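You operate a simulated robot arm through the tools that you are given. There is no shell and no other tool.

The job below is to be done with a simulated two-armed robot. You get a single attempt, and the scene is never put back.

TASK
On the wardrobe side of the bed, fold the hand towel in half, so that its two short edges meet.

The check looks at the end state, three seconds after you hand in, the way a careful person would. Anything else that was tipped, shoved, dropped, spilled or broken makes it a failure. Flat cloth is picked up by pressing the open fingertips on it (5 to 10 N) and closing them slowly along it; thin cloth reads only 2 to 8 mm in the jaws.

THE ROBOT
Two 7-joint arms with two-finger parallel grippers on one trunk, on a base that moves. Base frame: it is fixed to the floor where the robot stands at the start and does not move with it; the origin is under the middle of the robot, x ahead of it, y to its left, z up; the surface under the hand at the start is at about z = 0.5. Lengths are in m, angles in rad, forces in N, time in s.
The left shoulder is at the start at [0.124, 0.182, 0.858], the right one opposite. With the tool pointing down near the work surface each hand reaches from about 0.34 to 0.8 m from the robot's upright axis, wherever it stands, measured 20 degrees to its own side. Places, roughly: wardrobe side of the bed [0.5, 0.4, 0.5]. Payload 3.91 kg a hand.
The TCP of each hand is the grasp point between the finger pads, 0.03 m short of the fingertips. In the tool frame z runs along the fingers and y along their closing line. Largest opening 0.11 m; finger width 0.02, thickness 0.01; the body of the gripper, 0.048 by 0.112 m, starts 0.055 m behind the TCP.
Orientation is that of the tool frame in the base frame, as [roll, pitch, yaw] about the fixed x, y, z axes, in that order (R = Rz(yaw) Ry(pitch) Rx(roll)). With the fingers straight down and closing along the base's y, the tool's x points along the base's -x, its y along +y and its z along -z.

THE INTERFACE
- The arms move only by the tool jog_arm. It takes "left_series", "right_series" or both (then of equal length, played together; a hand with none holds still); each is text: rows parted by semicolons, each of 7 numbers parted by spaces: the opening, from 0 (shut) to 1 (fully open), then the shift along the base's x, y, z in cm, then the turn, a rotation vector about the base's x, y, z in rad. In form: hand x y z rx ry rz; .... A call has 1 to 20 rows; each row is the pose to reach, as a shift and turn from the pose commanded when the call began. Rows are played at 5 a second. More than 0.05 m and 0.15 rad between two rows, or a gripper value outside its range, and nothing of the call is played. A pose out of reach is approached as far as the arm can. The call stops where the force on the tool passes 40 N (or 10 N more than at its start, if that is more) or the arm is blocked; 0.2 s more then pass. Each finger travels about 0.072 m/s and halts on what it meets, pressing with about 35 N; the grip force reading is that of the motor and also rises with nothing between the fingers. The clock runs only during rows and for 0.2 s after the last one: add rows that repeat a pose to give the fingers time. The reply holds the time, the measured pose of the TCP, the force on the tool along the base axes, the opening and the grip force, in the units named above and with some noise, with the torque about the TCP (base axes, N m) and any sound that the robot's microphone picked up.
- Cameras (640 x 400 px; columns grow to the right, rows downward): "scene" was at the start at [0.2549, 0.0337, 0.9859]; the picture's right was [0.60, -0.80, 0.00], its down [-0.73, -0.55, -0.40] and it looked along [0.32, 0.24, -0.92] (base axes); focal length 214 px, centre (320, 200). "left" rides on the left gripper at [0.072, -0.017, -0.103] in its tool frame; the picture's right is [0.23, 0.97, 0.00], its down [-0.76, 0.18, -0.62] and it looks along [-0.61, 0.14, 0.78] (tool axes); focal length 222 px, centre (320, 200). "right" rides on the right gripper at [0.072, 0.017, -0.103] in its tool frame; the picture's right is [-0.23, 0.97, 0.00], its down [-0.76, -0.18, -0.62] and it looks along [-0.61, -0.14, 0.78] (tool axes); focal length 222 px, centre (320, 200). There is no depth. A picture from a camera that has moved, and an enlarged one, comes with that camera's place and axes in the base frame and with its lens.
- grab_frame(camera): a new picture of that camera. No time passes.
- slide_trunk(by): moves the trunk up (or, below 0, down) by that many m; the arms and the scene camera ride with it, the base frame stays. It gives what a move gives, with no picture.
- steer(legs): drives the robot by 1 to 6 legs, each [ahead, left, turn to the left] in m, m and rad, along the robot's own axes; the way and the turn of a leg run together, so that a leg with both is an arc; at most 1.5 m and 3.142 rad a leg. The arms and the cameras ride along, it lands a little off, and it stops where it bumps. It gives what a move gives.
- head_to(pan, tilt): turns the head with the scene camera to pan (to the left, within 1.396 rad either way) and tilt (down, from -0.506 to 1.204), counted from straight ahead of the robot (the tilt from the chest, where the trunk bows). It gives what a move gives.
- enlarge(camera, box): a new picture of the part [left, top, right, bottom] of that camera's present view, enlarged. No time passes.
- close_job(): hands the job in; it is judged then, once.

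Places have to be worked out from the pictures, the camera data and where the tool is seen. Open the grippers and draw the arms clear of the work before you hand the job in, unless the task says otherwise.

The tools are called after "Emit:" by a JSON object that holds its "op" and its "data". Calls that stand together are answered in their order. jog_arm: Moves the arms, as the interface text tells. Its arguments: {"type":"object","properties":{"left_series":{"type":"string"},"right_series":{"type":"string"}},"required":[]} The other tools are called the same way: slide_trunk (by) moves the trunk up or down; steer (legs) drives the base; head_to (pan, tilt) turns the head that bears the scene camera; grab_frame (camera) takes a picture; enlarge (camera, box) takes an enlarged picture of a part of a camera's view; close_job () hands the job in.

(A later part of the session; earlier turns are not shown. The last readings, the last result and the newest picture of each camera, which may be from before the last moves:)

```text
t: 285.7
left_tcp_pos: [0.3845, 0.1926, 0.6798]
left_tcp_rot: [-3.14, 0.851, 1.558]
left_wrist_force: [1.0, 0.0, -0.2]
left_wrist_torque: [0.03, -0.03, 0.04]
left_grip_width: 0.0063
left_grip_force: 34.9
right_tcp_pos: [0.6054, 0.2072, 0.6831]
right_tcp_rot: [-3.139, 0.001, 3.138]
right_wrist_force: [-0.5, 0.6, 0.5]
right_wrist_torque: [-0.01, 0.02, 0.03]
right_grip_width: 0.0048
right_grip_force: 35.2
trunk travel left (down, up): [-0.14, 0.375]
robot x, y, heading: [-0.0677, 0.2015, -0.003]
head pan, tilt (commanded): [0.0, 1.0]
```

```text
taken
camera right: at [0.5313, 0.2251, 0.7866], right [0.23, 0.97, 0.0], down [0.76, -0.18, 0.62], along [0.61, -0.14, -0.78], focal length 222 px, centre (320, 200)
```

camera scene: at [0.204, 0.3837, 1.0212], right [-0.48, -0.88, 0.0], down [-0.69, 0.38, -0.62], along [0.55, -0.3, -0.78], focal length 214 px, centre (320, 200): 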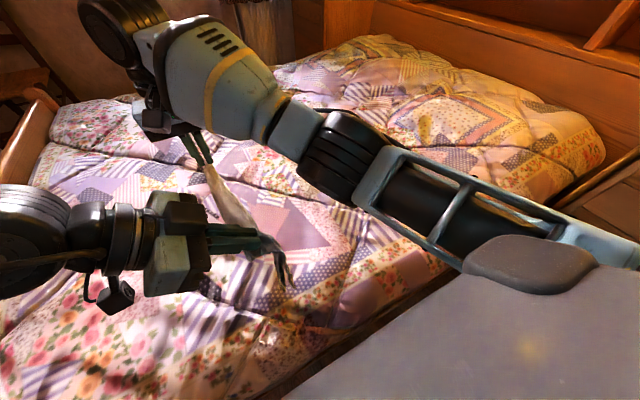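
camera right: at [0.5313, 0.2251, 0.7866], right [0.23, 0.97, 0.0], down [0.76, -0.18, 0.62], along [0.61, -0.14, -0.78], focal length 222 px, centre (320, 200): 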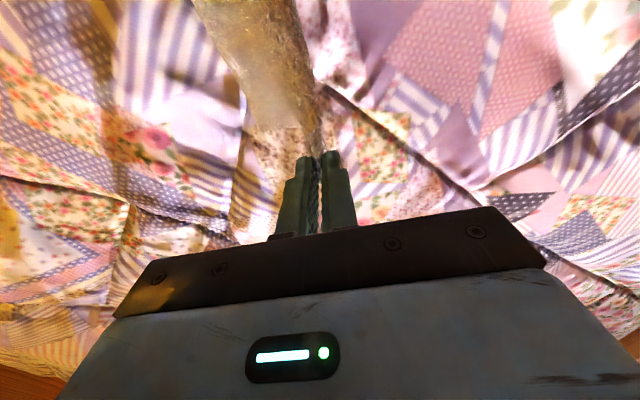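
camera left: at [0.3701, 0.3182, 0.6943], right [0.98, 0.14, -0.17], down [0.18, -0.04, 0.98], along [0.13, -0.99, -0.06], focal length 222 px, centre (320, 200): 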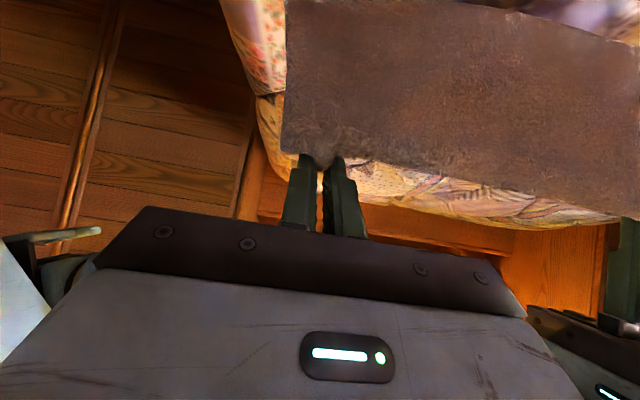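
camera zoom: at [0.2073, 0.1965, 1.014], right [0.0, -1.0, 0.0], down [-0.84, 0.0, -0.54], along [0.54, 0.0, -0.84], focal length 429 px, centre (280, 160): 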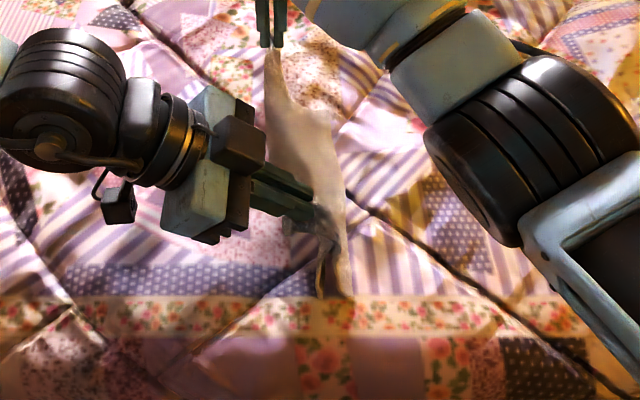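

It leans the right way with both layers together. I continue: lower 2.4 cm, left 6 cm, lower 3 cm, left 4.5 cm.

Emit:
{"op": "jog_arm", "data": {"left_series": "0 0 0 -0.8 0 0 0; 0 0 0 -1.6 0 0 0; 0 0 0 -2.4 0 0 0; 0 0 0 -2.4 0 0 0", "right_series": "0 0 0 -0.8 0 0 0; 0 0 0 -1.6 0 0 0; 0 0 0 -2.4 0 0 0; 0 0 0 -2.4 0 0 0"}}

Emit:
{"op": "steer", "data": {"legs": [[0, 0.06, 0]]}}

Emit:
{"op": "jog_arm", "data": {"left_series": "0 0 0 -1 0 0 0; 0 0 0 -2 0 0 0; 0 0 0 -3 0 0 0; 0 0 0 -3 0 0 0", "right_series": "0 0 0 -1 0 0 0; 0 0 0 -2 0 0 0; 0 0 0 -3 0 0 0; 0 0 0 -3 0 0 0"}}

Emit:
{"op": "steer", "data": {"legs": [[0, 0.045, 0]]}}

Emit:
{"op": "enlarge", "data": {"camera": "scene", "box": [220, 120, 460, 320]}}

Emit:
{"op": "grab_frame", "data": {"camera": "left"}}

Emit:
{"op": "grab_frame", "data": {"camera": "right"}}

```text
t: 286.7
left_tcp_pos: [0.3858, 0.1928, 0.6566]
left_tcp_rot: [-3.14, 0.849, 1.561]
left_wrist_force: [1.8, -0.2, -0.3]
left_wrist_torque: [0.0, -0.02, 0.07]
left_grip_width: 0.0062
left_grip_force: 34.8
right_tcp_pos: [0.6051, 0.2073, 0.659]
right_tcp_rot: [3.142, 0.0, 3.138]
right_wrist_force: [-0.8, -1.0, -0.4]
right_wrist_torque: [-0.03, 0.04, 0.01]
right_grip_width: 0.0049
right_grip_force: 34.9
trunk travel left (down, up): [-0.14, 0.375]
robot x, y, heading: [-0.0612, 0.1992, 0.002]
head pan, tilt (commanded): [0.0, 1.0]
```

```text
t: 287.9
left_tcp_pos: [0.3855, 0.2517, 0.6561]
left_tcp_rot: [-3.14, 0.848, 1.559]
left_wrist_force: [0.5, -0.2, 0.4]
left_wrist_torque: [0.03, -0.02, 0.03]
left_grip_width: 0.0062
left_grip_force: 35.2
right_tcp_pos: [0.605, 0.2663, 0.6602]
right_tcp_rot: [-3.14, 0.0, 3.138]
right_wrist_force: [-1.1, 0.9, -0.2]
right_wrist_torque: [0.01, 0.04, 0.01]
right_grip_width: 0.0051
right_grip_force: 34.6
trunk travel left (down, up): [-0.14, 0.375]
robot x, y, heading: [-0.0657, 0.2555, -0.002]
head pan, tilt (commanded): [0.0, 1.0]
```

```text
t: 288.9
left_tcp_pos: [0.3867, 0.2524, 0.6253]
left_tcp_rot: [-3.14, 0.848, 1.558]
left_wrist_force: [0.8, 0.7, -0.3]
left_wrist_torque: [-0.02, -0.03, 0.03]
left_grip_width: 0.0065
left_grip_force: 34.9
right_tcp_pos: [0.6056, 0.2654, 0.6296]
right_tcp_rot: [-3.14, -0.001, 3.139]
right_wrist_force: [-0.4, -0.2, 0.5]
right_wrist_torque: [0.0, 0.06, -0.02]
right_grip_width: 0.0051
right_grip_force: 35.5
trunk travel left (down, up): [-0.14, 0.375]
robot x, y, heading: [-0.0631, 0.2553, -0.004]
head pan, tilt (commanded): [0.0, 1.0]
```

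```text
t: 289.9
left_tcp_pos: [0.3857, 0.2963, 0.6263]
left_tcp_rot: [-3.138, 0.851, 1.559]
left_wrist_force: [0.8, -0.8, -0.5]
left_wrist_torque: [0.0, -0.01, 0.0]
left_grip_width: 0.0064
left_grip_force: 35.0
right_tcp_pos: [0.6057, 0.3116, 0.6304]
right_tcp_rot: [-3.14, 0.001, 3.137]
right_wrist_force: [-1.2, -0.3, -1.1]
right_wrist_torque: [0.01, 0.01, 0.01]
right_grip_width: 0.0049
right_grip_force: 34.9
trunk travel left (down, up): [-0.14, 0.375]
robot x, y, heading: [-0.0608, 0.3041, 0.003]
head pan, tilt (commanded): [0.0, 1.0]
```

```text
2.00 times, centred on (340, 220) of scene
camera zoom: at [0.2073, 0.3001, 1.014], right [0.0, -1.0, 0.0], down [-0.84, 0.0, -0.54], along [0.54, 0.0, -0.84], focal length 429 px, centre (280, 160)
```

zoom: 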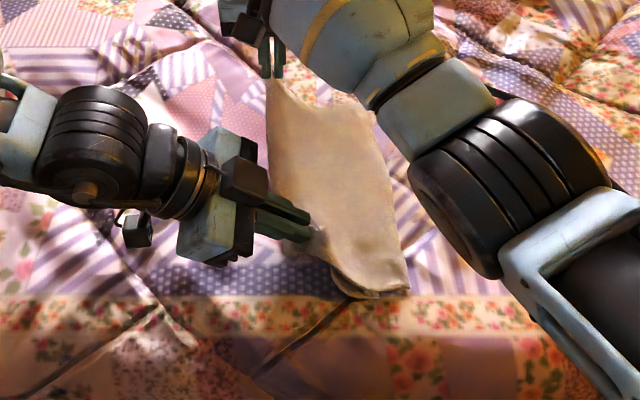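

```text
taken
camera left: at [0.3704, 0.4213, 0.6405], right [0.98, 0.14, -0.17], down [0.18, -0.04, 0.98], along [0.13, -0.99, -0.06], focal length 222 px, centre (320, 200)
```

left: 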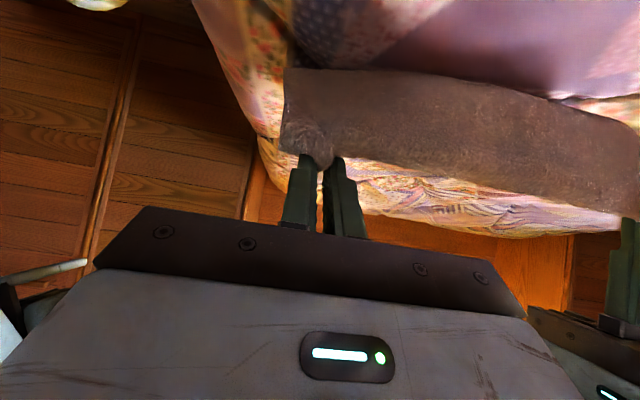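

```text
taken
camera right: at [0.5318, 0.3287, 0.7332], right [0.23, 0.97, 0.0], down [0.76, -0.18, 0.62], along [0.61, -0.14, -0.78], focal length 222 px, centre (320, 200)
```

right: 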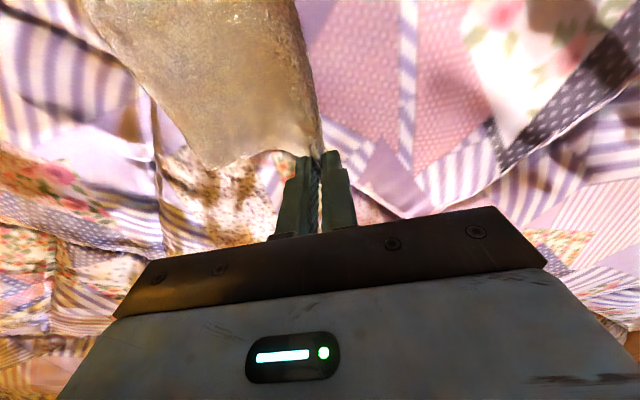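

Same good progress. I continue: lower 3 cm, left 4 cm, lower 3 cm, left 3.5 cm.

Emit:
{"op": "jog_arm", "data": {"left_series": "0 0 0 -1 0 0 0; 0 0 0 -2 0 0 0; 0 0 0 -3 0 0 0; 0 0 0 -3 0 0 0", "right_series": "0 0 0 -1 0 0 0; 0 0 0 -2 0 0 0; 0 0 0 -3 0 0 0; 0 0 0 -3 0 0 0"}}

Emit:
{"op": "steer", "data": {"legs": [[0, 0.04, 0]]}}

Emit:
{"op": "jog_arm", "data": {"left_series": "0 0 0 -1 0 0 0; 0 0 0 -2 0 0 0; 0 0 0 -3 0 0 0; 0 0 0 -3 0 0 0", "right_series": "0 0 0 -1 0 0 0; 0 0 0 -2 0 0 0; 0 0 0 -3 0 0 0; 0 0 0 -3 0 0 0"}}

Emit:
{"op": "steer", "data": {"legs": [[0, 0.035, 0]]}}

Emit:
{"op": "enlarge", "data": {"camera": "scene", "box": [260, 150, 420, 290]}}

Emit:
{"op": "enlarge", "data": {"camera": "scene", "box": [330, 220, 420, 280]}}

Emit:
{"op": "grab_frame", "data": {"camera": "right"}}

```text
t: 290.9
left_tcp_pos: [0.3854, 0.2953, 0.5955]
left_tcp_rot: [-3.139, 0.85, 1.56]
left_wrist_force: [0.8, 0.2, 0.0]
left_wrist_torque: [0.02, -0.02, 0.02]
left_grip_width: 0.0063
left_grip_force: 35.0
right_tcp_pos: [0.6046, 0.31, 0.5997]
right_tcp_rot: [-3.14, -0.001, 3.138]
right_wrist_force: [-1.1, 0.1, 0.5]
right_wrist_torque: [-0.03, 0.03, 0.04]
right_grip_width: 0.005
right_grip_force: 34.3
trunk travel left (down, up): [-0.14, 0.375]
robot x, y, heading: [-0.0664, 0.3025, 0.005]
head pan, tilt (commanded): [0.0, 1.0]
```

```text
t: 292.0
left_tcp_pos: [0.3858, 0.3357, 0.5963]
left_tcp_rot: [-3.14, 0.849, 1.561]
left_wrist_force: [1.4, 0.2, -0.7]
left_wrist_torque: [0.04, -0.05, 0.03]
left_grip_width: 0.0062
left_grip_force: 34.6
right_tcp_pos: [0.6047, 0.3506, 0.5996]
right_tcp_rot: [-3.141, 0.0, 3.14]
right_wrist_force: [-0.6, -0.1, -1.3]
right_wrist_torque: [-0.03, -0.02, -0.01]
right_grip_width: 0.0047
right_grip_force: 34.9
trunk travel left (down, up): [-0.14, 0.375]
robot x, y, heading: [-0.0666, 0.343, -0.001]
head pan, tilt (commanded): [0.0, 1.0]
```

```text
t: 293.0
left_tcp_pos: [0.3858, 0.3347, 0.5654]
left_tcp_rot: [-3.141, 0.849, 1.56]
left_wrist_force: [0.7, -0.1, 0.6]
left_wrist_torque: [0.0, -0.05, 0.03]
left_grip_width: 0.0065
left_grip_force: 34.8
right_tcp_pos: [0.6052, 0.351, 0.5694]
right_tcp_rot: [3.141, -0.001, 3.139]
right_wrist_force: [-0.7, 0.1, -0.4]
right_wrist_torque: [0.01, -0.01, 0.02]
right_grip_width: 0.0051
right_grip_force: 35.0
trunk travel left (down, up): [-0.14, 0.375]
robot x, y, heading: [-0.0648, 0.341, -0.004]
head pan, tilt (commanded): [0.0, 1.0]
```

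```text
t: 294.0
left_tcp_pos: [0.3854, 0.3685, 0.5649]
left_tcp_rot: [-3.141, 0.851, 1.558]
left_wrist_force: [0.6, -0.8, -0.5]
left_wrist_torque: [0.02, -0.05, -0.02]
left_grip_width: 0.0062
left_grip_force: 34.9
right_tcp_pos: [0.6058, 0.3845, 0.5693]
right_tcp_rot: [-3.14, 0.001, 3.137]
right_wrist_force: [-0.3, -0.8, -0.6]
right_wrist_torque: [-0.01, 0.02, 0.0]
right_grip_width: 0.0048
right_grip_force: 34.9
trunk travel left (down, up): [-0.14, 0.375]
robot x, y, heading: [-0.0632, 0.3753, 0.002]
head pan, tilt (commanded): [0.0, 1.0]
```

```text
2.86 times, centred on (340, 220) of scene
camera zoom: at [0.2074, 0.3743, 1.014], right [0.0, -1.0, 0.0], down [-0.84, 0.0, -0.54], along [0.54, 0.0, -0.84], focal length 613 px, centre (263, 143)
```

zoom: 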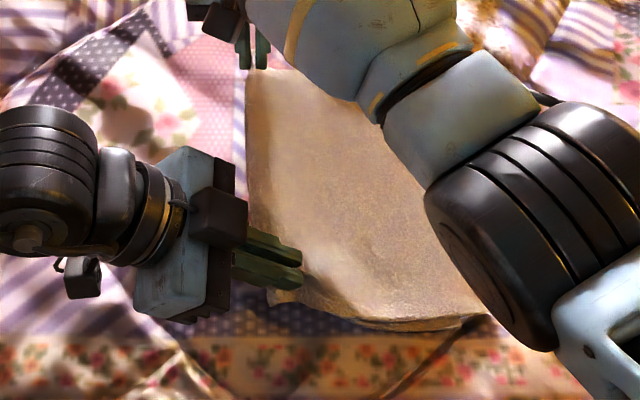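

```text
6.67 times, centred on (375, 250) of scene
camera zoom: at [0.2074, 0.3743, 1.014], right [0.0, -1.0, 0.0], down [-0.84, 0.0, -0.54], along [0.54, 0.0, -0.84], focal length 1430 px, centre (-47, -133)
```

zoom: 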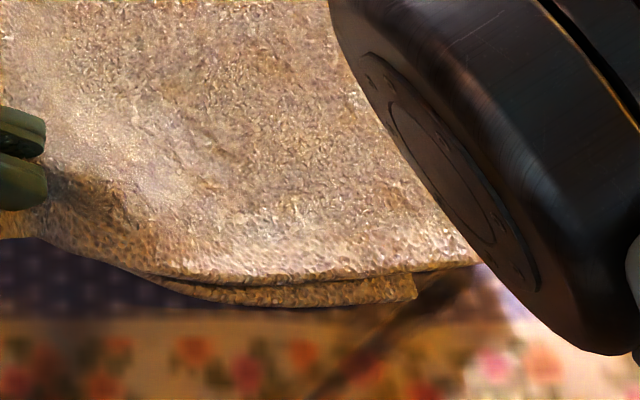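

```text
taken
camera right: at [0.5316, 0.403, 0.6729], right [0.23, 0.97, 0.0], down [0.76, -0.18, 0.62], along [0.61, -0.14, -0.78], focal length 222 px, centre (320, 200)
```

right: 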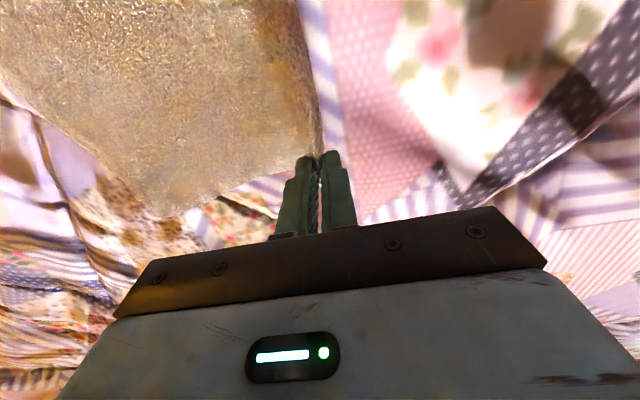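

At the near end the lower layer still lags 2.4 cm because it is not yet stretched. I lower 2 cm more and draw 4 cm further at low height so the lower layer pulls straight.

Emit:
{"op": "jog_arm", "data": {"left_series": "0 0 0 -0.8 0 0 0; 0 0 0 -1.6 0 0 0; 0 0 0 -2.2 0 0 0; 0 0 0 -2.2 0 0 0", "right_series": "0 0 0 -0.8 0 0 0; 0 0 0 -1.6 0 0 0; 0 0 0 -2.2 0 0 0; 0 0 0 -2.2 0 0 0"}}

Emit:
{"op": "steer", "data": {"legs": [[0, 0.04, 0]]}}

Emit:
{"op": "enlarge", "data": {"camera": "scene", "box": [330, 220, 420, 280]}}

Emit:
{"op": "enlarge", "data": {"camera": "scene", "box": [260, 150, 420, 290]}}

```text
t: 295.0
left_tcp_pos: [0.3852, 0.3698, 0.543]
left_tcp_rot: [-3.14, 0.85, 1.559]
left_wrist_force: [0.7, 0.2, 0.4]
left_wrist_torque: [0.01, -0.02, 0.03]
left_grip_width: 0.0062
left_grip_force: 35.4
right_tcp_pos: [0.604, 0.3853, 0.5477]
right_tcp_rot: [-3.141, 0.0, 3.139]
right_wrist_force: [-1.1, -0.3, 0.4]
right_wrist_torque: [0.01, 0.05, 0.03]
right_grip_width: 0.0048
right_grip_force: 34.8
trunk travel left (down, up): [-0.14, 0.375]
robot x, y, heading: [-0.0616, 0.3758, 0.001]
head pan, tilt (commanded): [0.0, 1.0]
```

```text
t: 296.0
left_tcp_pos: [0.3851, 0.41, 0.5436]
left_tcp_rot: [-3.14, 0.849, 1.558]
left_wrist_force: [1.1, 0.5, 0.0]
left_wrist_torque: [0.01, -0.02, 0.01]
left_grip_width: 0.0064
left_grip_force: 35.4
right_tcp_pos: [0.6058, 0.4243, 0.5473]
right_tcp_rot: [-3.139, -0.001, 3.138]
right_wrist_force: [-1.0, -0.8, 0.8]
right_wrist_torque: [0.02, 0.01, 0.02]
right_grip_width: 0.0049
right_grip_force: 34.8
trunk travel left (down, up): [-0.14, 0.375]
robot x, y, heading: [-0.0645, 0.4112, -0.0]
head pan, tilt (commanded): [0.0, 1.0]
```

```text
6.67 times, centred on (375, 250) of scene
camera zoom: at [0.2074, 0.4142, 1.014], right [0.0, -1.0, 0.0], down [-0.84, 0.0, -0.54], along [0.54, 0.0, -0.84], focal length 1430 px, centre (-47, -133)
```

zoom: 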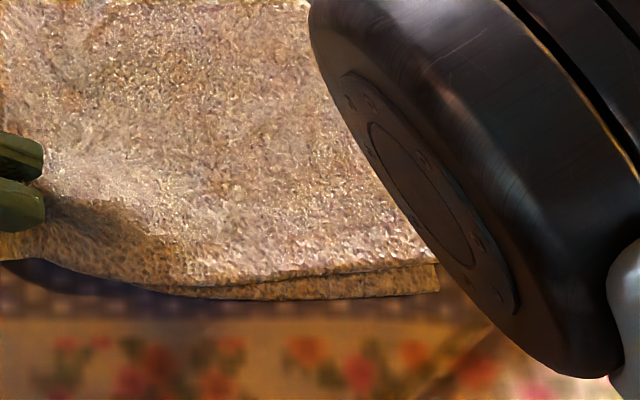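

```text
2.86 times, centred on (340, 220) of scene
camera zoom: at [0.2074, 0.4142, 1.014], right [0.0, -1.0, 0.0], down [-0.84, 0.0, -0.54], along [0.54, 0.0, -0.84], focal length 613 px, centre (263, 143)
```

zoom: 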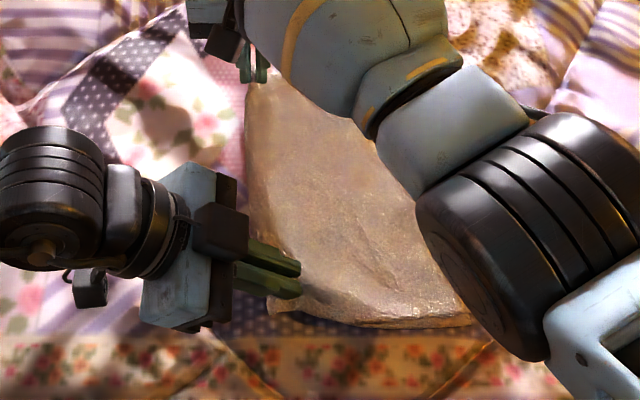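

Now the near corners of both layers coincide. I check the far end in the right camera before releasing.

Emit:
{"op": "grab_frame", "data": {"camera": "right"}}

Emit:
{"op": "enlarge", "data": {"camera": "right", "box": [60, 100, 260, 240]}}

```text
taken
camera right: at [0.5315, 0.4429, 0.6509], right [0.23, 0.97, 0.0], down [0.76, -0.18, 0.62], along [0.61, -0.14, -0.78], focal length 222 px, centre (320, 200)
```

right: 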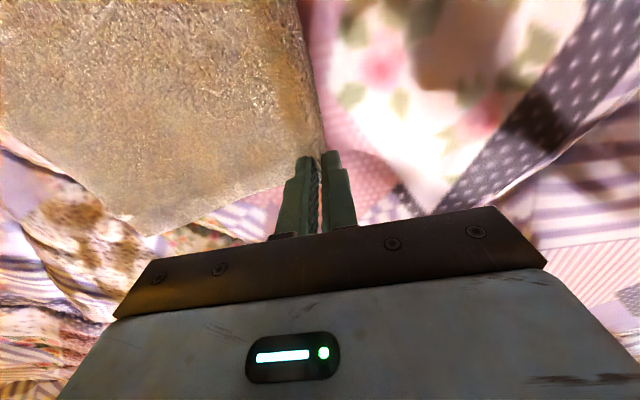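

```text
2.86 times, centred on (160, 170) of right
camera zoom: at [0.5315, 0.4429, 0.6509], right [0.23, 0.97, 0.0], down [0.76, -0.18, 0.62], along [0.61, -0.14, -0.78], focal length 635 px, centre (777, 286)
```

zoom: 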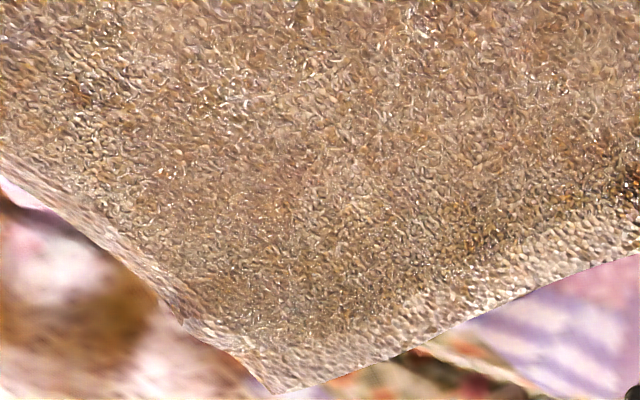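

Only the upper far corner shows, nothing protruding. I lower 5 mm, release both gently and withdraw as before.

Emit:
{"op": "jog_arm", "data": {"left_series": "0 0 0 -0.3 0 0 0; 0 0 0 -0.5 0 0 0; 0 0 0 -0.5 0 0 0; 0.06 0 0 -0.5 0 0 0; 0.12 0 0 -0.5 0 0 0; 0.18 0 0 -0.5 0 0 0; 0.24 0 0 -0.5 0 0 0; 0.24 0 0 -0.5 0 0 0; 0.24 0 0 -0.5 0 0 0", "right_series": "0 0 0 -0.4 0 0 0; 0 0 0 -0.8 0 0 0; 0 0 0 -0.8 0 0 0; 0.06 0 0 -0.8 0 0 0; 0.12 0 0 -0.8 0 0 0; 0.18 0 0 -0.8 0 0 0; 0.24 0 0 -0.8 0 0 0; 0.24 0 0 -0.8 0 0 0; 0.24 0 0 -0.8 0 0 0"}}

Emit:
{"op": "jog_arm", "data": {"left_series": "0.26 0 0.8 0.7 0 0 0; 0.26 0 1.6 1.4 0 0 0; 0.26 0 2.8 2.6 0 0 0; 0.26 0 4.5 5 0 0 0; 0.26 0 6.5 8 0 0 0; 0.26 0 8.5 11 0 0 0; 0.26 0 10 12 0 0 0; 0.26 0 10 12 0 0 0; 0.26 0 10 12 0 0 0; 0.26 0 10 12 0 0 0; 0.26 0 10 12 0 0 0", "right_series": "0.26 0 0 0.8 0 0 0; 0.26 0 0 1.6 0 0 0; 0.26 0 0 2.8 0 0 0; 0.26 0 0 5 0 0 0; 0.26 0 0 8 0 0 0; 0.26 0 -3 11 0 0 0; 0.26 0 -7 14 0 0 0; 0.26 0 -11 15 0 0 0; 0.26 0 -15 15 0 0 0; 0.26 0 -19 15 0 0 0; 0.26 0 -23 15 0 0 0"}}

Emit:
{"op": "jog_arm", "data": {"right_series": "0.26 0 -4 0 0 0 0; 0.26 0 -8 0 0 0 0; 0.26 0 -12 0 0 0 0; 0.26 0 -12 0 0 0 0"}}

Emit:
{"op": "head_to", "data": {"pan": -0.2, "tilt": 1.0}}

Emit:
{"op": "grab_frame", "data": {"camera": "scene"}}

Emit:
{"op": "enlarge", "data": {"camera": "scene", "box": [230, 150, 390, 290]}}

```text
t: 298.0
left_tcp_pos: [0.3844, 0.4097, 0.5382]
left_tcp_rot: [-3.139, 0.851, 1.557]
left_wrist_force: [0.4, 0.9, -0.1]
left_wrist_torque: [0.0, 0.0, -0.01]
left_grip_width: 0.0263
left_grip_force: 0.2
right_tcp_pos: [0.6055, 0.4244, 0.5399]
right_tcp_rot: [-3.139, 0.0, 3.138]
right_wrist_force: [0.6, 0.0, 0.7]
right_wrist_torque: [-0.01, -0.01, 0.01]
right_grip_width: 0.0261
right_grip_force: 0.3
trunk travel left (down, up): [-0.14, 0.375]
robot x, y, heading: [-0.0617, 0.4166, -0.003]
head pan, tilt (commanded): [0.0, 1.0]
```

```text
t: 300.4
left_tcp_pos: [0.3857, 0.5074, 0.657]
left_tcp_rot: [-3.14, 0.848, 1.559]
left_wrist_force: [0.5, -0.8, -0.2]
left_wrist_torque: [0.03, 0.0, -0.02]
left_grip_width: 0.0291
left_grip_force: 0.0
right_tcp_pos: [0.6056, 0.1944, 0.6889]
right_tcp_rot: [-3.142, -0.001, 3.141]
right_wrist_force: [-0.1, 0.7, 0.0]
right_wrist_torque: [0.01, 0.0, -0.01]
right_grip_width: 0.0285
right_grip_force: 0.0
trunk travel left (down, up): [-0.14, 0.375]
robot x, y, heading: [-0.0644, 0.4137, 0.0]
head pan, tilt (commanded): [0.0, 1.0]
```

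```text
t: 301.4
left_tcp_pos: [0.386, 0.5103, 0.6583]
left_tcp_rot: [-3.14, 0.851, 1.557]
left_wrist_force: [0.2, 0.0, 0.7]
left_wrist_torque: [-0.02, 0.01, 0.0]
left_grip_width: 0.0287
left_grip_force: 0.1
right_tcp_pos: [0.6053, 0.0741, 0.6899]
right_tcp_rot: [-3.14, 0.0, 3.139]
right_wrist_force: [0.4, 0.0, 0.2]
right_wrist_torque: [0.01, 0.0, -0.01]
right_grip_width: 0.0287
right_grip_force: 0.1
trunk travel left (down, up): [-0.14, 0.375]
robot x, y, heading: [-0.0623, 0.4158, -0.003]
head pan, tilt (commanded): [0.0, 1.0]
```

```text
t: 302.1
left_tcp_pos: [0.385, 0.509, 0.6574]
left_tcp_rot: [-3.14, 0.85, 1.559]
left_wrist_force: [-0.6, -0.2, -0.1]
left_wrist_torque: [0.0, -0.04, -0.02]
left_grip_width: 0.0287
left_grip_force: 0.0
right_tcp_pos: [0.6062, 0.0753, 0.6889]
right_tcp_rot: [-3.141, 0.0, 3.139]
right_wrist_force: [0.0, -0.8, -0.2]
right_wrist_torque: [0.01, 0.03, 0.02]
right_grip_width: 0.0286
right_grip_force: 0.2
trunk travel left (down, up): [-0.14, 0.375]
robot x, y, heading: [-0.0653, 0.4171, -0.001]
head pan, tilt (commanded): [-0.201, 1.0]
```

```text
taken
camera scene: at [0.2059, 0.4002, 1.014], right [-0.2, -0.98, 0.0], down [-0.82, 0.17, -0.54], along [0.53, -0.11, -0.84], focal length 214 px, centre (320, 200)
```

scene: 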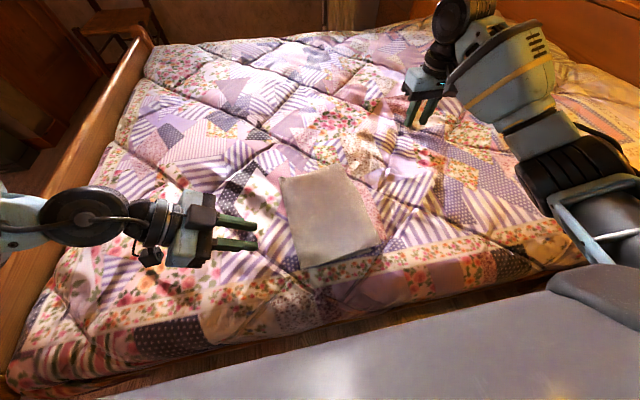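

```text
2.86 times, centred on (310, 220) of scene
camera zoom: at [0.2059, 0.4002, 1.014], right [-0.2, -0.98, 0.0], down [-0.82, 0.17, -0.54], along [0.53, -0.11, -0.84], focal length 613 px, centre (349, 143)
```

zoom: 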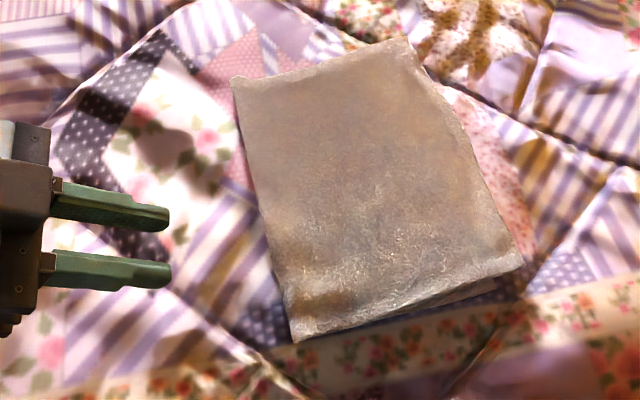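

A neat folded rectangle again. I zoom in on both free corners to judge the alignment of the two layers.

Emit:
{"op": "enlarge", "data": {"camera": "scene", "box": [330, 215, 390, 265]}}

Emit:
{"op": "enlarge", "data": {"camera": "scene", "box": [310, 155, 370, 200]}}

```text
8.00 times, centred on (360, 240) of scene
camera zoom: at [0.2059, 0.4002, 1.014], right [-0.2, -0.98, 0.0], down [-0.82, 0.17, -0.54], along [0.53, -0.11, -0.84], focal length 1716 px, centre (0, -120)
```

zoom: 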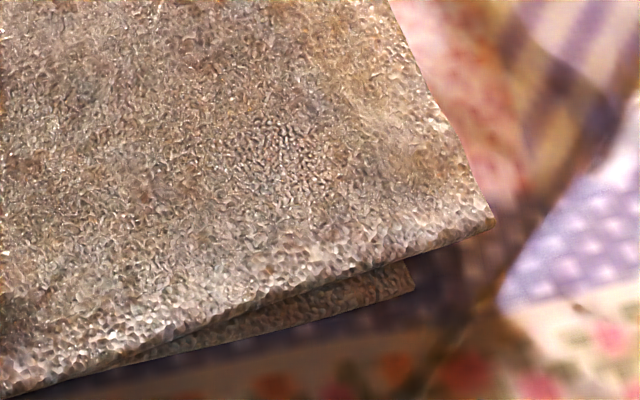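

```text
8.89 times, centred on (340, 178) of scene
camera zoom: at [0.2059, 0.4002, 1.014], right [-0.2, -0.98, 0.0], down [-0.82, 0.17, -0.54], along [0.53, -0.11, -0.84], focal length 1906 px, centre (142, 400)
```

zoom: 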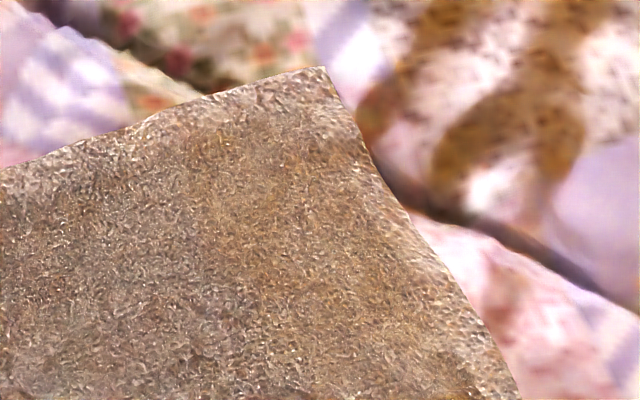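

At the near end the upper corner (0.371, 0.208) still overshoots the lower one (0.357, 0.239) by about 3 cm, while the far end shows a single corner. I turn the right wrist to view the edge low from the side, to check the far half.

Emit:
{"op": "jog_arm", "data": {"right_series": "0.26 -0.5 0 -0.5 0 0 0.14; 0.26 -1 0 -1 0 0 0.28; 0.26 -2 0 -1.5 0 0 0.42; 0.26 -3 0 -2 0 0 0.56; 0.26 -4 0 -2.5 0 0 0.7; 0.26 -5 0 -3 0 0 0.84; 0.26 -6 0 -3.5 0 0 0.98; 0.26 -7 0 -4 0 0 1.12; 0.26 -8 0 -4.5 0 0 1.26; 0.26 -9 0 -5 0 0 1.4; 0.26 -10 0 -5.5 0 0 1.54; 0.26 -10 0 -6 0 0 1.567; 0.26 -10 0 -6 0 0 1.567"}}

Emit:
{"op": "jog_arm", "data": {"right_series": "0.26 1 1 -0.5 0.12 0 0; 0.26 2 2 -1.5 0.24 0 0; 0.26 3 3 -3 0.36 0 0; 0.26 4 4 -4.5 0.48 0 0; 0.26 5 4.5 -6 0.6 0 0; 0.26 6 5 -6.5 0.65 0 0; 0.26 6 5 -6.5 0.65 0 0"}}

Emit:
{"op": "grab_frame", "data": {"camera": "right"}}

Emit:
{"op": "enlarge", "data": {"camera": "right", "box": [160, 120, 300, 220]}}

Emit:
{"op": "enlarge", "data": {"camera": "right", "box": [340, 110, 480, 210]}}

```text
t: 304.9
left_tcp_pos: [0.3859, 0.5092, 0.657]
left_tcp_rot: [-3.141, 0.849, 1.559]
left_wrist_force: [0.3, 0.1, -0.2]
left_wrist_torque: [-0.01, 0.04, 0.01]
left_grip_width: 0.0286
left_grip_force: 0.0
right_tcp_pos: [0.5057, 0.0747, 0.6278]
right_tcp_rot: [-3.141, 0.0, -1.577]
right_wrist_force: [0.5, -0.7, -0.9]
right_wrist_torque: [0.0, -0.01, 0.02]
right_grip_width: 0.0285
right_grip_force: 0.1
trunk travel left (down, up): [-0.14, 0.375]
robot x, y, heading: [-0.0625, 0.4147, 0.001]
head pan, tilt (commanded): [-0.201, 1.0]
```

```text
t: 306.5
left_tcp_pos: [0.3862, 0.5082, 0.657]
left_tcp_rot: [-3.14, 0.85, 1.558]
left_wrist_force: [-0.4, -0.5, -0.4]
left_wrist_torque: [0.01, -0.03, -0.01]
left_grip_width: 0.0288
left_grip_force: 0.0
right_tcp_pos: [0.5653, 0.1259, 0.5645]
right_tcp_rot: [3.137, 0.653, -1.578]
right_wrist_force: [-0.2, -0.3, 0.2]
right_wrist_torque: [0.0, -0.02, 0.0]
right_grip_width: 0.0287
right_grip_force: 0.0
trunk travel left (down, up): [-0.14, 0.375]
robot x, y, heading: [-0.0662, 0.4131, 0.001]
head pan, tilt (commanded): [-0.201, 1.0]
```

```text
taken
camera right: at [0.5461, 0.0056, 0.603], right [-0.97, 0.19, 0.14], down [0.18, 0.23, 0.96], along [0.15, 0.96, -0.25], focal length 222 px, centre (320, 200)
```

right: 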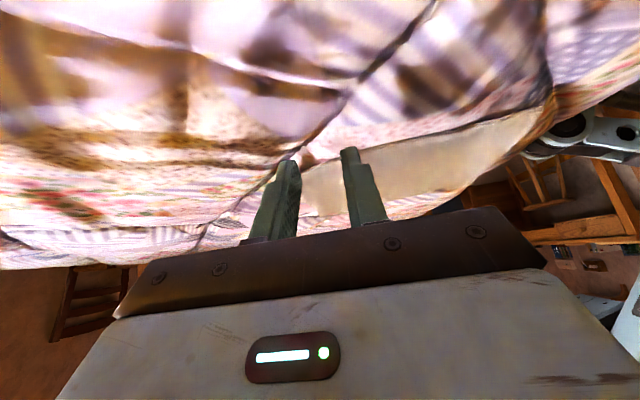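

```text
4.00 times, centred on (230, 170) of right
camera zoom: at [0.5461, 0.0056, 0.603], right [-0.97, 0.19, 0.14], down [0.18, 0.23, 0.96], along [0.15, 0.96, -0.25], focal length 888 px, centre (680, 320)
```

zoom: 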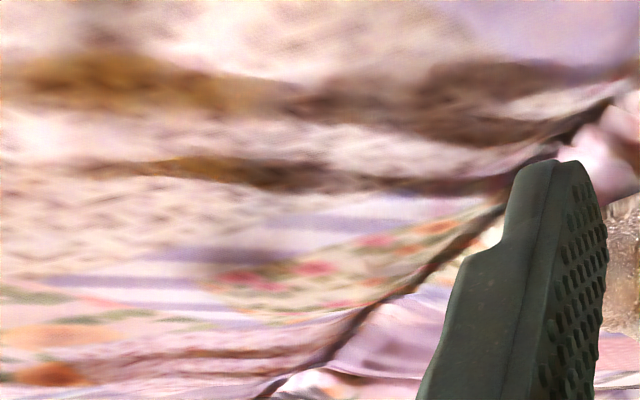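

```text
4.00 times, centred on (410, 160) of right
camera zoom: at [0.5461, 0.0056, 0.603], right [-0.97, 0.19, 0.14], down [0.18, 0.23, 0.96], along [0.15, 0.96, -0.25], focal length 888 px, centre (-40, 360)
```

zoom: 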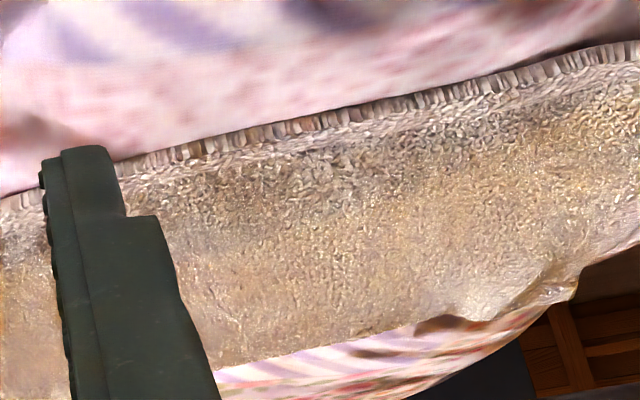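

I shift the camera 10 cm toward the robot so that the far corner comes out from behind the fingers.

Emit:
{"op": "jog_arm", "data": {"right_series": "0.26 -3 0 0.5 0 0 0; 0.26 -6 0 0.5 0 0 0; 0.26 -9 0 0.5 0 0 0; 0.26 -11 1 0.5 0 0 0; 0.26 -11 1 0.5 0 0 0"}}

Emit:
{"op": "grab_frame", "data": {"camera": "right"}}

Emit:
{"op": "enlarge", "data": {"camera": "right", "box": [160, 120, 290, 220]}}

```text
t: 307.7
left_tcp_pos: [0.3854, 0.5098, 0.6574]
left_tcp_rot: [-3.14, 0.852, 1.558]
left_wrist_force: [0.6, -0.3, -0.5]
left_wrist_torque: [-0.02, 0.03, 0.03]
left_grip_width: 0.0284
left_grip_force: 0.0
right_tcp_pos: [0.455, 0.1346, 0.5699]
right_tcp_rot: [3.138, 0.651, -1.58]
right_wrist_force: [-0.2, 0.0, -0.4]
right_wrist_torque: [-0.02, 0.0, 0.01]
right_grip_width: 0.0287
right_grip_force: 0.1
trunk travel left (down, up): [-0.14, 0.375]
robot x, y, heading: [-0.0628, 0.4156, 0.0]
head pan, tilt (commanded): [-0.201, 1.0]
```

```text
taken
camera right: at [0.4358, 0.0155, 0.6086], right [-0.97, 0.19, 0.14], down [0.18, 0.23, 0.96], along [0.15, 0.96, -0.26], focal length 222 px, centre (320, 200)
```

right: 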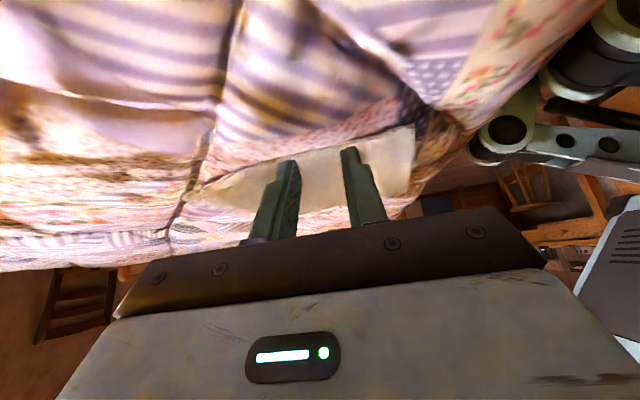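

```text
4.00 times, centred on (225, 170) of right
camera zoom: at [0.4358, 0.0155, 0.6086], right [-0.97, 0.19, 0.14], down [0.18, 0.23, 0.96], along [0.15, 0.96, -0.26], focal length 888 px, centre (700, 320)
```

zoom: 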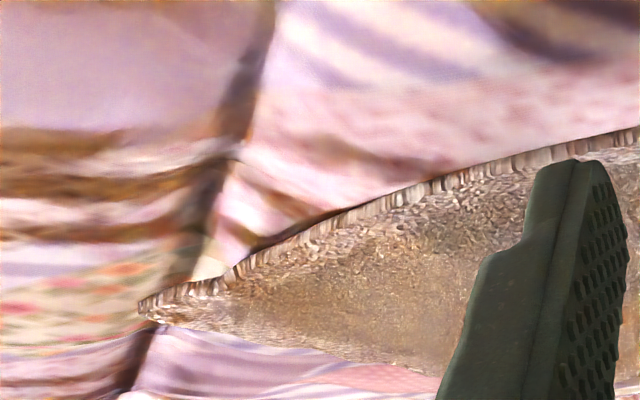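

At the far end the edges agree; at the near end the top layer is about 3 cm too long. I will pin the far corner with the right hand and, with the closed left fingers just inside the near crease, stroke the top layer outward so that it rolls over the crease. First I bring both hands into place.

Emit:
{"op": "jog_arm", "data": {"right_series": "0.15 0 -1 1.5 -0.13 0 0; 0.05 2 -1 3 -0.26 0 0; 0 5 0 5 -0.39 0 0; 0 8 2 6 -0.52 0 0; 0 11 5 6 -0.65 0 0; 0 14 8 5 -0.65 0 0; 0 16.5 11 3 -0.65 0 0; 0 16.5 13 1 -0.65 0 0; 0 16.5 13 -1.5 -0.65 0 0; 0 16.5 13 -2.5 -0.65 0 0; 0 16.5 13 -2.5 -0.65 0 0", "left_series": "0.2 0 -2 -1 0 0 0; 0.1 0.2 -4 -2.5 0 0 0; 0 0.4 -6 -4 0 0 0; 0 0.6 -8 -6 0 0 0; 0 0.6 -9.5 -8 0 0 0; 0 0.6 -9.5 -10 0 0 0; 0 0.6 -9.5 -10.8 0 0 0; 0 0.6 -9.5 -11.2 0 0 0; 0 0.6 -9.5 -11.2 0 0 0; 0 0.6 -9.5 -11.2 0 0 0; 0 0.6 -9.5 -11.2 0 0 0"}}

Emit:
{"op": "grab_frame", "data": {"camera": "scene"}}

```text
t: 310.1
left_tcp_pos: [0.3898, 0.4144, 0.5466]
left_tcp_rot: [-3.141, 0.848, 1.559]
left_wrist_force: [0.7, -0.5, -0.9]
left_wrist_torque: [-0.02, 0.05, -0.01]
left_grip_width: 0.0001
left_grip_force: 35.2
right_tcp_pos: [0.6212, 0.2662, 0.546]
right_tcp_rot: [-3.141, -0.001, -1.578]
right_wrist_force: [0.2, -0.1, -1.0]
right_wrist_torque: [-0.03, -0.01, -0.02]
right_grip_width: 0.0
right_grip_force: 34.9
trunk travel left (down, up): [-0.14, 0.375]
robot x, y, heading: [-0.0668, 0.4137, -0.002]
head pan, tilt (commanded): [-0.201, 1.0]
```

```text
taken
camera scene: at [0.2059, 0.4002, 1.014], right [-0.2, -0.98, 0.0], down [-0.82, 0.17, -0.54], along [0.53, -0.11, -0.84], focal length 214 px, centre (320, 200)
```

scene: 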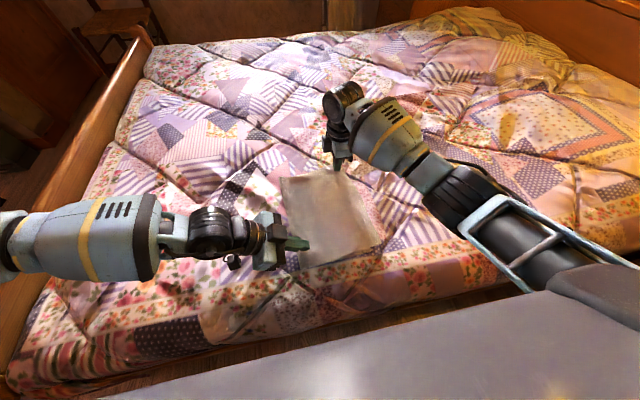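

Both hands are in place, about 1 cm above the cloth. I lower both to contact.

Emit:
{"op": "jog_arm", "data": {"left_series": "0 0 0 -0.4 0 0 0; 0 0 0 -0.8 0 0 0; 0 0 0 -1.1 0 0 0; 0 0 0 -1.1 0 0 0", "right_series": "0 0 0 -0.4 0 0 0; 0 0 0 -0.7 0 0 0; 0 0 0 -0.9 0 0 0; 0 0 0 -0.9 0 0 0"}}

```text
t: 311.1
left_tcp_pos: [0.3915, 0.4155, 0.5369]
left_tcp_rot: [-3.14, 0.852, 1.559]
left_wrist_force: [-1.0, 0.1, 0.0]
left_wrist_torque: [-0.04, -0.03, 0.01]
left_grip_width: 0.0002
left_grip_force: 34.8
right_tcp_pos: [0.6215, 0.2648, 0.5364]
right_tcp_rot: [-3.138, -0.001, -1.578]
right_wrist_force: [1.7, 1.1, 4.3]
right_wrist_torque: [-0.01, 0.0, 0.02]
right_grip_width: 0.0003
right_grip_force: 34.7
trunk travel left (down, up): [-0.14, 0.375]
robot x, y, heading: [-0.0659, 0.4156, 0.001]
head pan, tilt (commanded): [-0.201, 1.0]
```

Emit:
{"op": "jog_arm", "data": {"left_series": "0 0 0 -0.2 0 0 0; 0 0 0 -0.35 0 0 0; 0 0 0 -0.45 0 0 0; 0 0 0 -0.45 0 0 0", "right_series": "0 0 0 -0.03 0 0 0; 0 0 0 -0.06 0 0 0; 0 0 0 -0.06 0 0 0; 0 0 0 -0.06 0 0 0"}}

```text
t: 312.1
left_tcp_pos: [0.3926, 0.414, 0.5321]
left_tcp_rot: [3.141, 0.851, 1.557]
left_wrist_force: [-1.2, 0.7, 8.0]
left_wrist_torque: [-0.08, 0.04, -0.04]
left_grip_width: 0.0001
left_grip_force: 35.3
right_tcp_pos: [0.6189, 0.2654, 0.5366]
right_tcp_rot: [-3.138, -0.002, -1.578]
right_wrist_force: [3.1, -0.9, 6.4]
right_wrist_torque: [0.02, -0.11, 0.03]
right_grip_width: 0.0
right_grip_force: 35.7
trunk travel left (down, up): [-0.14, 0.375]
robot x, y, heading: [-0.0631, 0.416, 0.003]
head pan, tilt (commanded): [-0.201, 1.0]
```

Left 8 N, right 6 N. I ease the left slightly and stroke it 2.8 cm toward +y.

Emit:
{"op": "jog_arm", "data": {"left_series": "0 0 0.3 0.03 0 0 0; 0 0 0.6 0.03 0 0 0; 0 0 0.9 0.03 0 0 0; 0 0 1.2 0.03 0 0 0; 0 0 1.5 0.03 0 0 0; 0 0 1.8 0.03 0 0 0; 0 0 2.1 0.03 0 0 0; 0 0 2.4 0.03 0 0 0; 0 0 2.8 0.03 0 0 0; 0 0 2.8 0.03 0 0 0"}}

Emit:
{"op": "enlarge", "data": {"camera": "scene", "box": [230, 150, 390, 290]}}

Emit:
{"op": "enlarge", "data": {"camera": "scene", "box": [330, 215, 390, 265]}}

```text
t: 314.3
left_tcp_pos: [0.3921, 0.4431, 0.5315]
left_tcp_rot: [-3.142, 0.85, 1.558]
left_wrist_force: [0.7, -4.3, 7.6]
left_wrist_torque: [-0.25, -0.01, 0.02]
left_grip_width: 0.0002
left_grip_force: 35.1
right_tcp_pos: [0.6202, 0.2651, 0.5359]
right_tcp_rot: [-3.137, -0.002, -1.578]
right_wrist_force: [4.1, 1.4, 7.9]
right_wrist_torque: [0.03, -0.1, -0.03]
right_grip_width: 0.0
right_grip_force: 35.4
trunk travel left (down, up): [-0.14, 0.375]
robot x, y, heading: [-0.0667, 0.4157, 0.003]
head pan, tilt (commanded): [-0.201, 1.0]
```

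```text
2.86 times, centred on (310, 220) of scene
camera zoom: at [0.2052, 0.4, 1.0142], right [-0.2, -0.98, 0.0], down [-0.82, 0.17, -0.54], along [0.53, -0.11, -0.84], focal length 613 px, centre (349, 143)
```

zoom: 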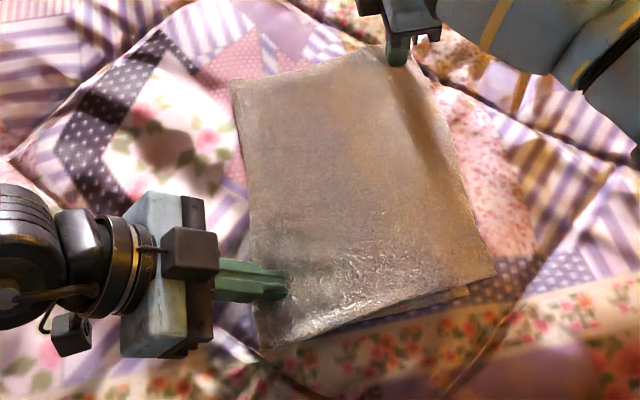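

```text
8.00 times, centred on (360, 240) of scene
camera zoom: at [0.2052, 0.4, 1.0142], right [-0.2, -0.98, 0.0], down [-0.82, 0.17, -0.54], along [0.53, -0.11, -0.84], focal length 1716 px, centre (0, -120)
```

zoom: 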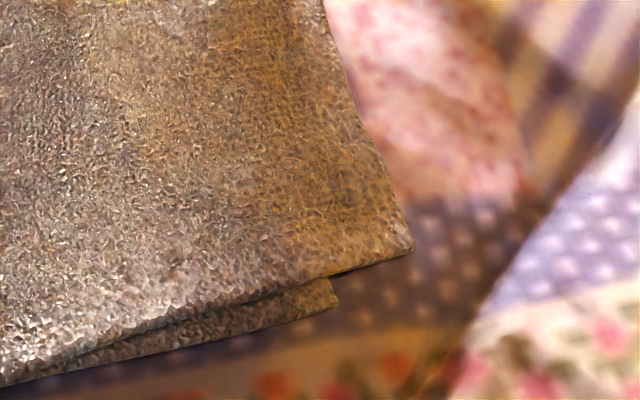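

Without a pin on the lower layer, both layers moved together. The lower layer's near rim is exposed by 6–9 mm beside the top layer, near (0.356, 0.275), so I will pin only that rim with the right fingers and then stroke the top layer with the left. First I move the right hand over the rim.

Emit:
{"op": "jog_arm", "data": {"right_series": "0 0 0 1 0 0 0; 0 0 0 4 0 0 0; 0 -3 0 6 0 0 0; 0 -7.5 0.2 6 0 0 0; 0 -12 0.4 6 0 0 0; 0 -16.5 0.6 6 0 0 0; 0 -21 0.8 6 0 0 0; 0 -25 1 6 0 0 0; 0 -26.8 1 4.5 0 0 0; 0 -26.8 1 2.5 0 0 0; 0 -26.8 1 2.5 0 0 0"}}

Emit:
{"op": "enlarge", "data": {"camera": "right", "box": [220, 60, 420, 220]}}

Emit:
{"op": "enlarge", "data": {"camera": "scene", "box": [300, 215, 380, 275]}}

```text
t: 316.7
left_tcp_pos: [0.3909, 0.4423, 0.5304]
left_tcp_rot: [-3.141, 0.85, 1.559]
left_wrist_force: [-1.2, -4.7, 8.5]
left_wrist_torque: [-0.24, 0.0, 0.01]
left_grip_width: 0.0
left_grip_force: 34.7
right_tcp_pos: [0.3515, 0.2753, 0.5595]
right_tcp_rot: [-3.14, 0.0, -1.58]
right_wrist_force: [0.1, -0.2, 0.6]
right_wrist_torque: [0.01, -0.01, 0.01]
right_grip_width: 0.0
right_grip_force: 35.2
trunk travel left (down, up): [-0.14, 0.375]
robot x, y, heading: [-0.0641, 0.4135, 0.0]
head pan, tilt (commanded): [-0.201, 1.0]
```

```text
2.50 times, centred on (320, 140) of right
camera zoom: at [0.3325, 0.2028, 0.6637], right [-0.97, 0.23, 0.0], down [0.18, 0.76, 0.62], along [0.15, 0.61, -0.78], focal length 555 px, centre (320, 350)
```

zoom: 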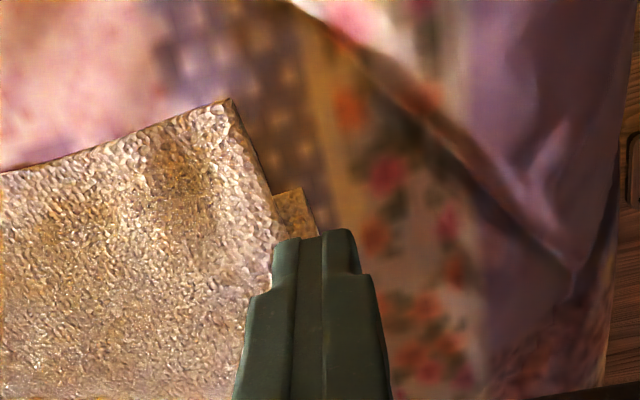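

```text
6.67 times, centred on (340, 245) of scene
camera zoom: at [0.2055, 0.3999, 1.0142], right [-0.2, -0.98, 0.0], down [-0.82, 0.17, -0.54], along [0.53, -0.11, -0.84], focal length 1430 px, centre (187, -100)
```

zoom: 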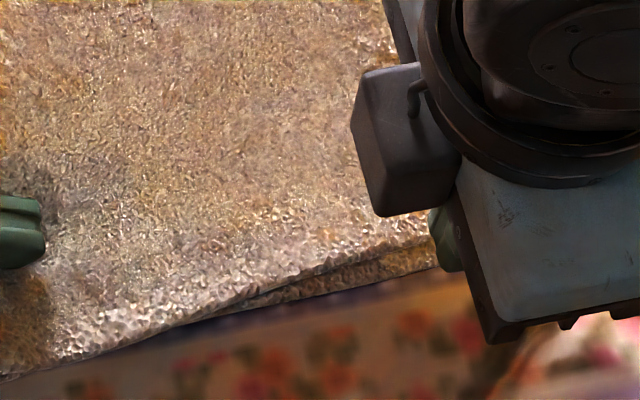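

From here the exposed rim of the lower layer runs from x≈0.353 to 0.361 at y≈0.275. I shift 1.5 mm toward the robot and press down on it.

Emit:
{"op": "jog_arm", "data": {"right_series": "0 -0.15 0 -1 0 0 0; 0 -0.15 0 -2 0 0 0; 0 -0.15 0 -2.4 0 0 0; 0 -0.15 0 -2.6 0 0 0; 0 -0.15 0 -2.6 0 0 0"}}

```text
t: 317.9
left_tcp_pos: [0.3917, 0.4413, 0.5323]
left_tcp_rot: [-3.139, 0.85, 1.558]
left_wrist_force: [-1.5, -4.6, 8.3]
left_wrist_torque: [-0.27, 0.0, -0.01]
left_grip_width: 0.0
left_grip_force: 35.3
right_tcp_pos: [0.3503, 0.2749, 0.5348]
right_tcp_rot: [-3.139, 0.0, -1.577]
right_wrist_force: [-0.7, -0.7, 0.5]
right_wrist_torque: [0.03, -0.02, 0.02]
right_grip_width: 0.0
right_grip_force: 35.0
trunk travel left (down, up): [-0.14, 0.375]
robot x, y, heading: [-0.0632, 0.4142, 0.001]
head pan, tilt (commanded): [-0.201, 1.0]
```

Emit:
{"op": "jog_arm", "data": {"right_series": "0 0 0 -0.15 0 0 0; 0 0 0 -0.25 0 0 0; 0 0 0 -0.3 0 0 0; 0 0 0 -0.3 0 0 0"}}

Emit:
{"op": "enlarge", "data": {"camera": "right", "box": [220, 60, 420, 220]}}

```text
t: 318.9
left_tcp_pos: [0.3905, 0.4431, 0.5311]
left_tcp_rot: [3.141, 0.85, 1.557]
left_wrist_force: [1.1, -3.8, 5.7]
left_wrist_torque: [-0.25, -0.01, 0.0]
left_grip_width: 0.0
left_grip_force: 34.9
right_tcp_pos: [0.3506, 0.2733, 0.5323]
right_tcp_rot: [-3.138, 0.0, -1.577]
right_wrist_force: [-6.0, -5.1, 17.6]
right_wrist_torque: [-0.1, 0.07, 0.01]
right_grip_width: 0.0
right_grip_force: 34.6
trunk travel left (down, up): [-0.14, 0.375]
robot x, y, heading: [-0.0619, 0.4155, 0.001]
head pan, tilt (commanded): [-0.201, 1.0]
```

```text
2.50 times, centred on (320, 140) of right
camera zoom: at [0.3312, 0.2029, 0.6355], right [-0.97, 0.23, 0.0], down [0.18, 0.76, 0.62], along [0.15, 0.61, -0.78], focal length 555 px, centre (320, 350)
```

zoom: 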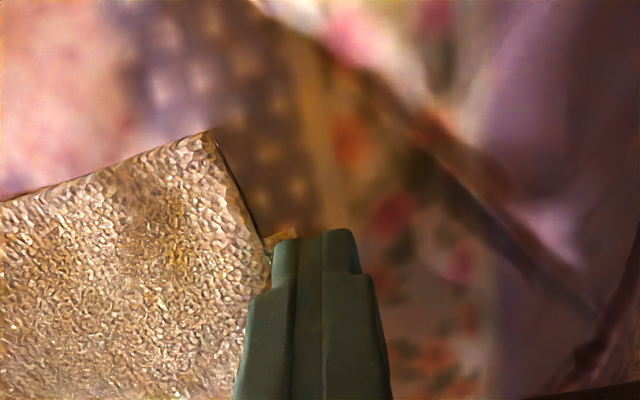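

The lower rim is pinned with 17 N, just clear of the top layer. Now I stroke the left hand 3 cm toward +y.

Emit:
{"op": "jog_arm", "data": {"left_series": "0 0 0.3 0 0 0 0; 0 0 0.6 0 0 0 0; 0 0 0.9 0 0 0 0; 0 0 1.2 0 0 0 0; 0 0 1.5 0 0 0 0; 0 0 1.8 0 0 0 0; 0 0 2.1 0 0 0 0; 0 0 2.4 0 0 0 0; 0 0 2.7 0 0 0 0; 0 0 2.7 0 0 0 0"}}

Emit:
{"op": "enlarge", "data": {"camera": "right", "box": [220, 60, 420, 220]}}

Emit:
{"op": "enlarge", "data": {"camera": "scene", "box": [230, 150, 390, 290]}}

```text
t: 321.1
left_tcp_pos: [0.3899, 0.4706, 0.5316]
left_tcp_rot: [3.14, 0.85, 1.556]
left_wrist_force: [0.4, -5.5, 6.0]
left_wrist_torque: [-0.24, 0.02, -0.01]
left_grip_width: 0.0
left_grip_force: 34.8
right_tcp_pos: [0.35, 0.2745, 0.5315]
right_tcp_rot: [-3.139, -0.001, -1.579]
right_wrist_force: [-6.0, -5.5, 25.0]
right_wrist_torque: [-0.1, -0.01, -0.04]
right_grip_width: 0.0002
right_grip_force: 34.9
trunk travel left (down, up): [-0.14, 0.375]
robot x, y, heading: [-0.0645, 0.4163, 0.005]
head pan, tilt (commanded): [-0.201, 1.0]
```

```text
2.50 times, centred on (320, 140) of right
camera zoom: at [0.331, 0.2029, 0.6354], right [-0.97, 0.23, 0.0], down [0.18, 0.76, 0.62], along [0.15, 0.61, -0.78], focal length 555 px, centre (320, 350)
```

zoom: 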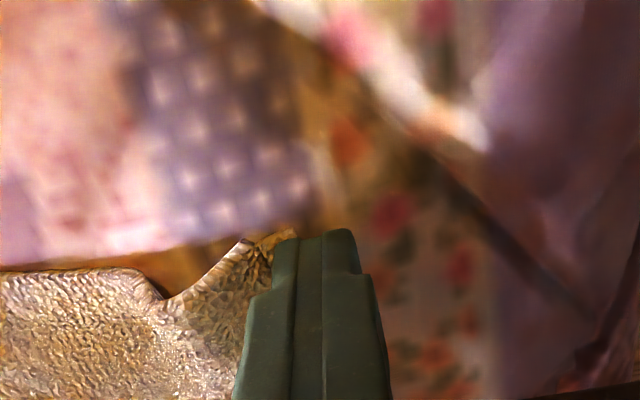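

```text
2.86 times, centred on (310, 220) of scene
camera zoom: at [0.2042, 0.3999, 1.0145], right [-0.2, -0.98, 0.0], down [-0.82, 0.17, -0.54], along [0.53, -0.11, -0.84], focal length 613 px, centre (349, 143)
```

zoom: 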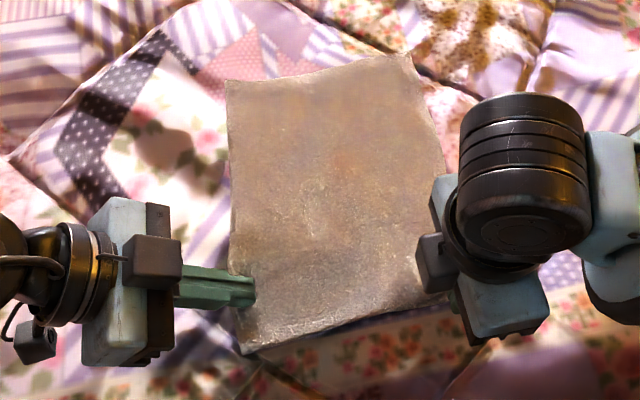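

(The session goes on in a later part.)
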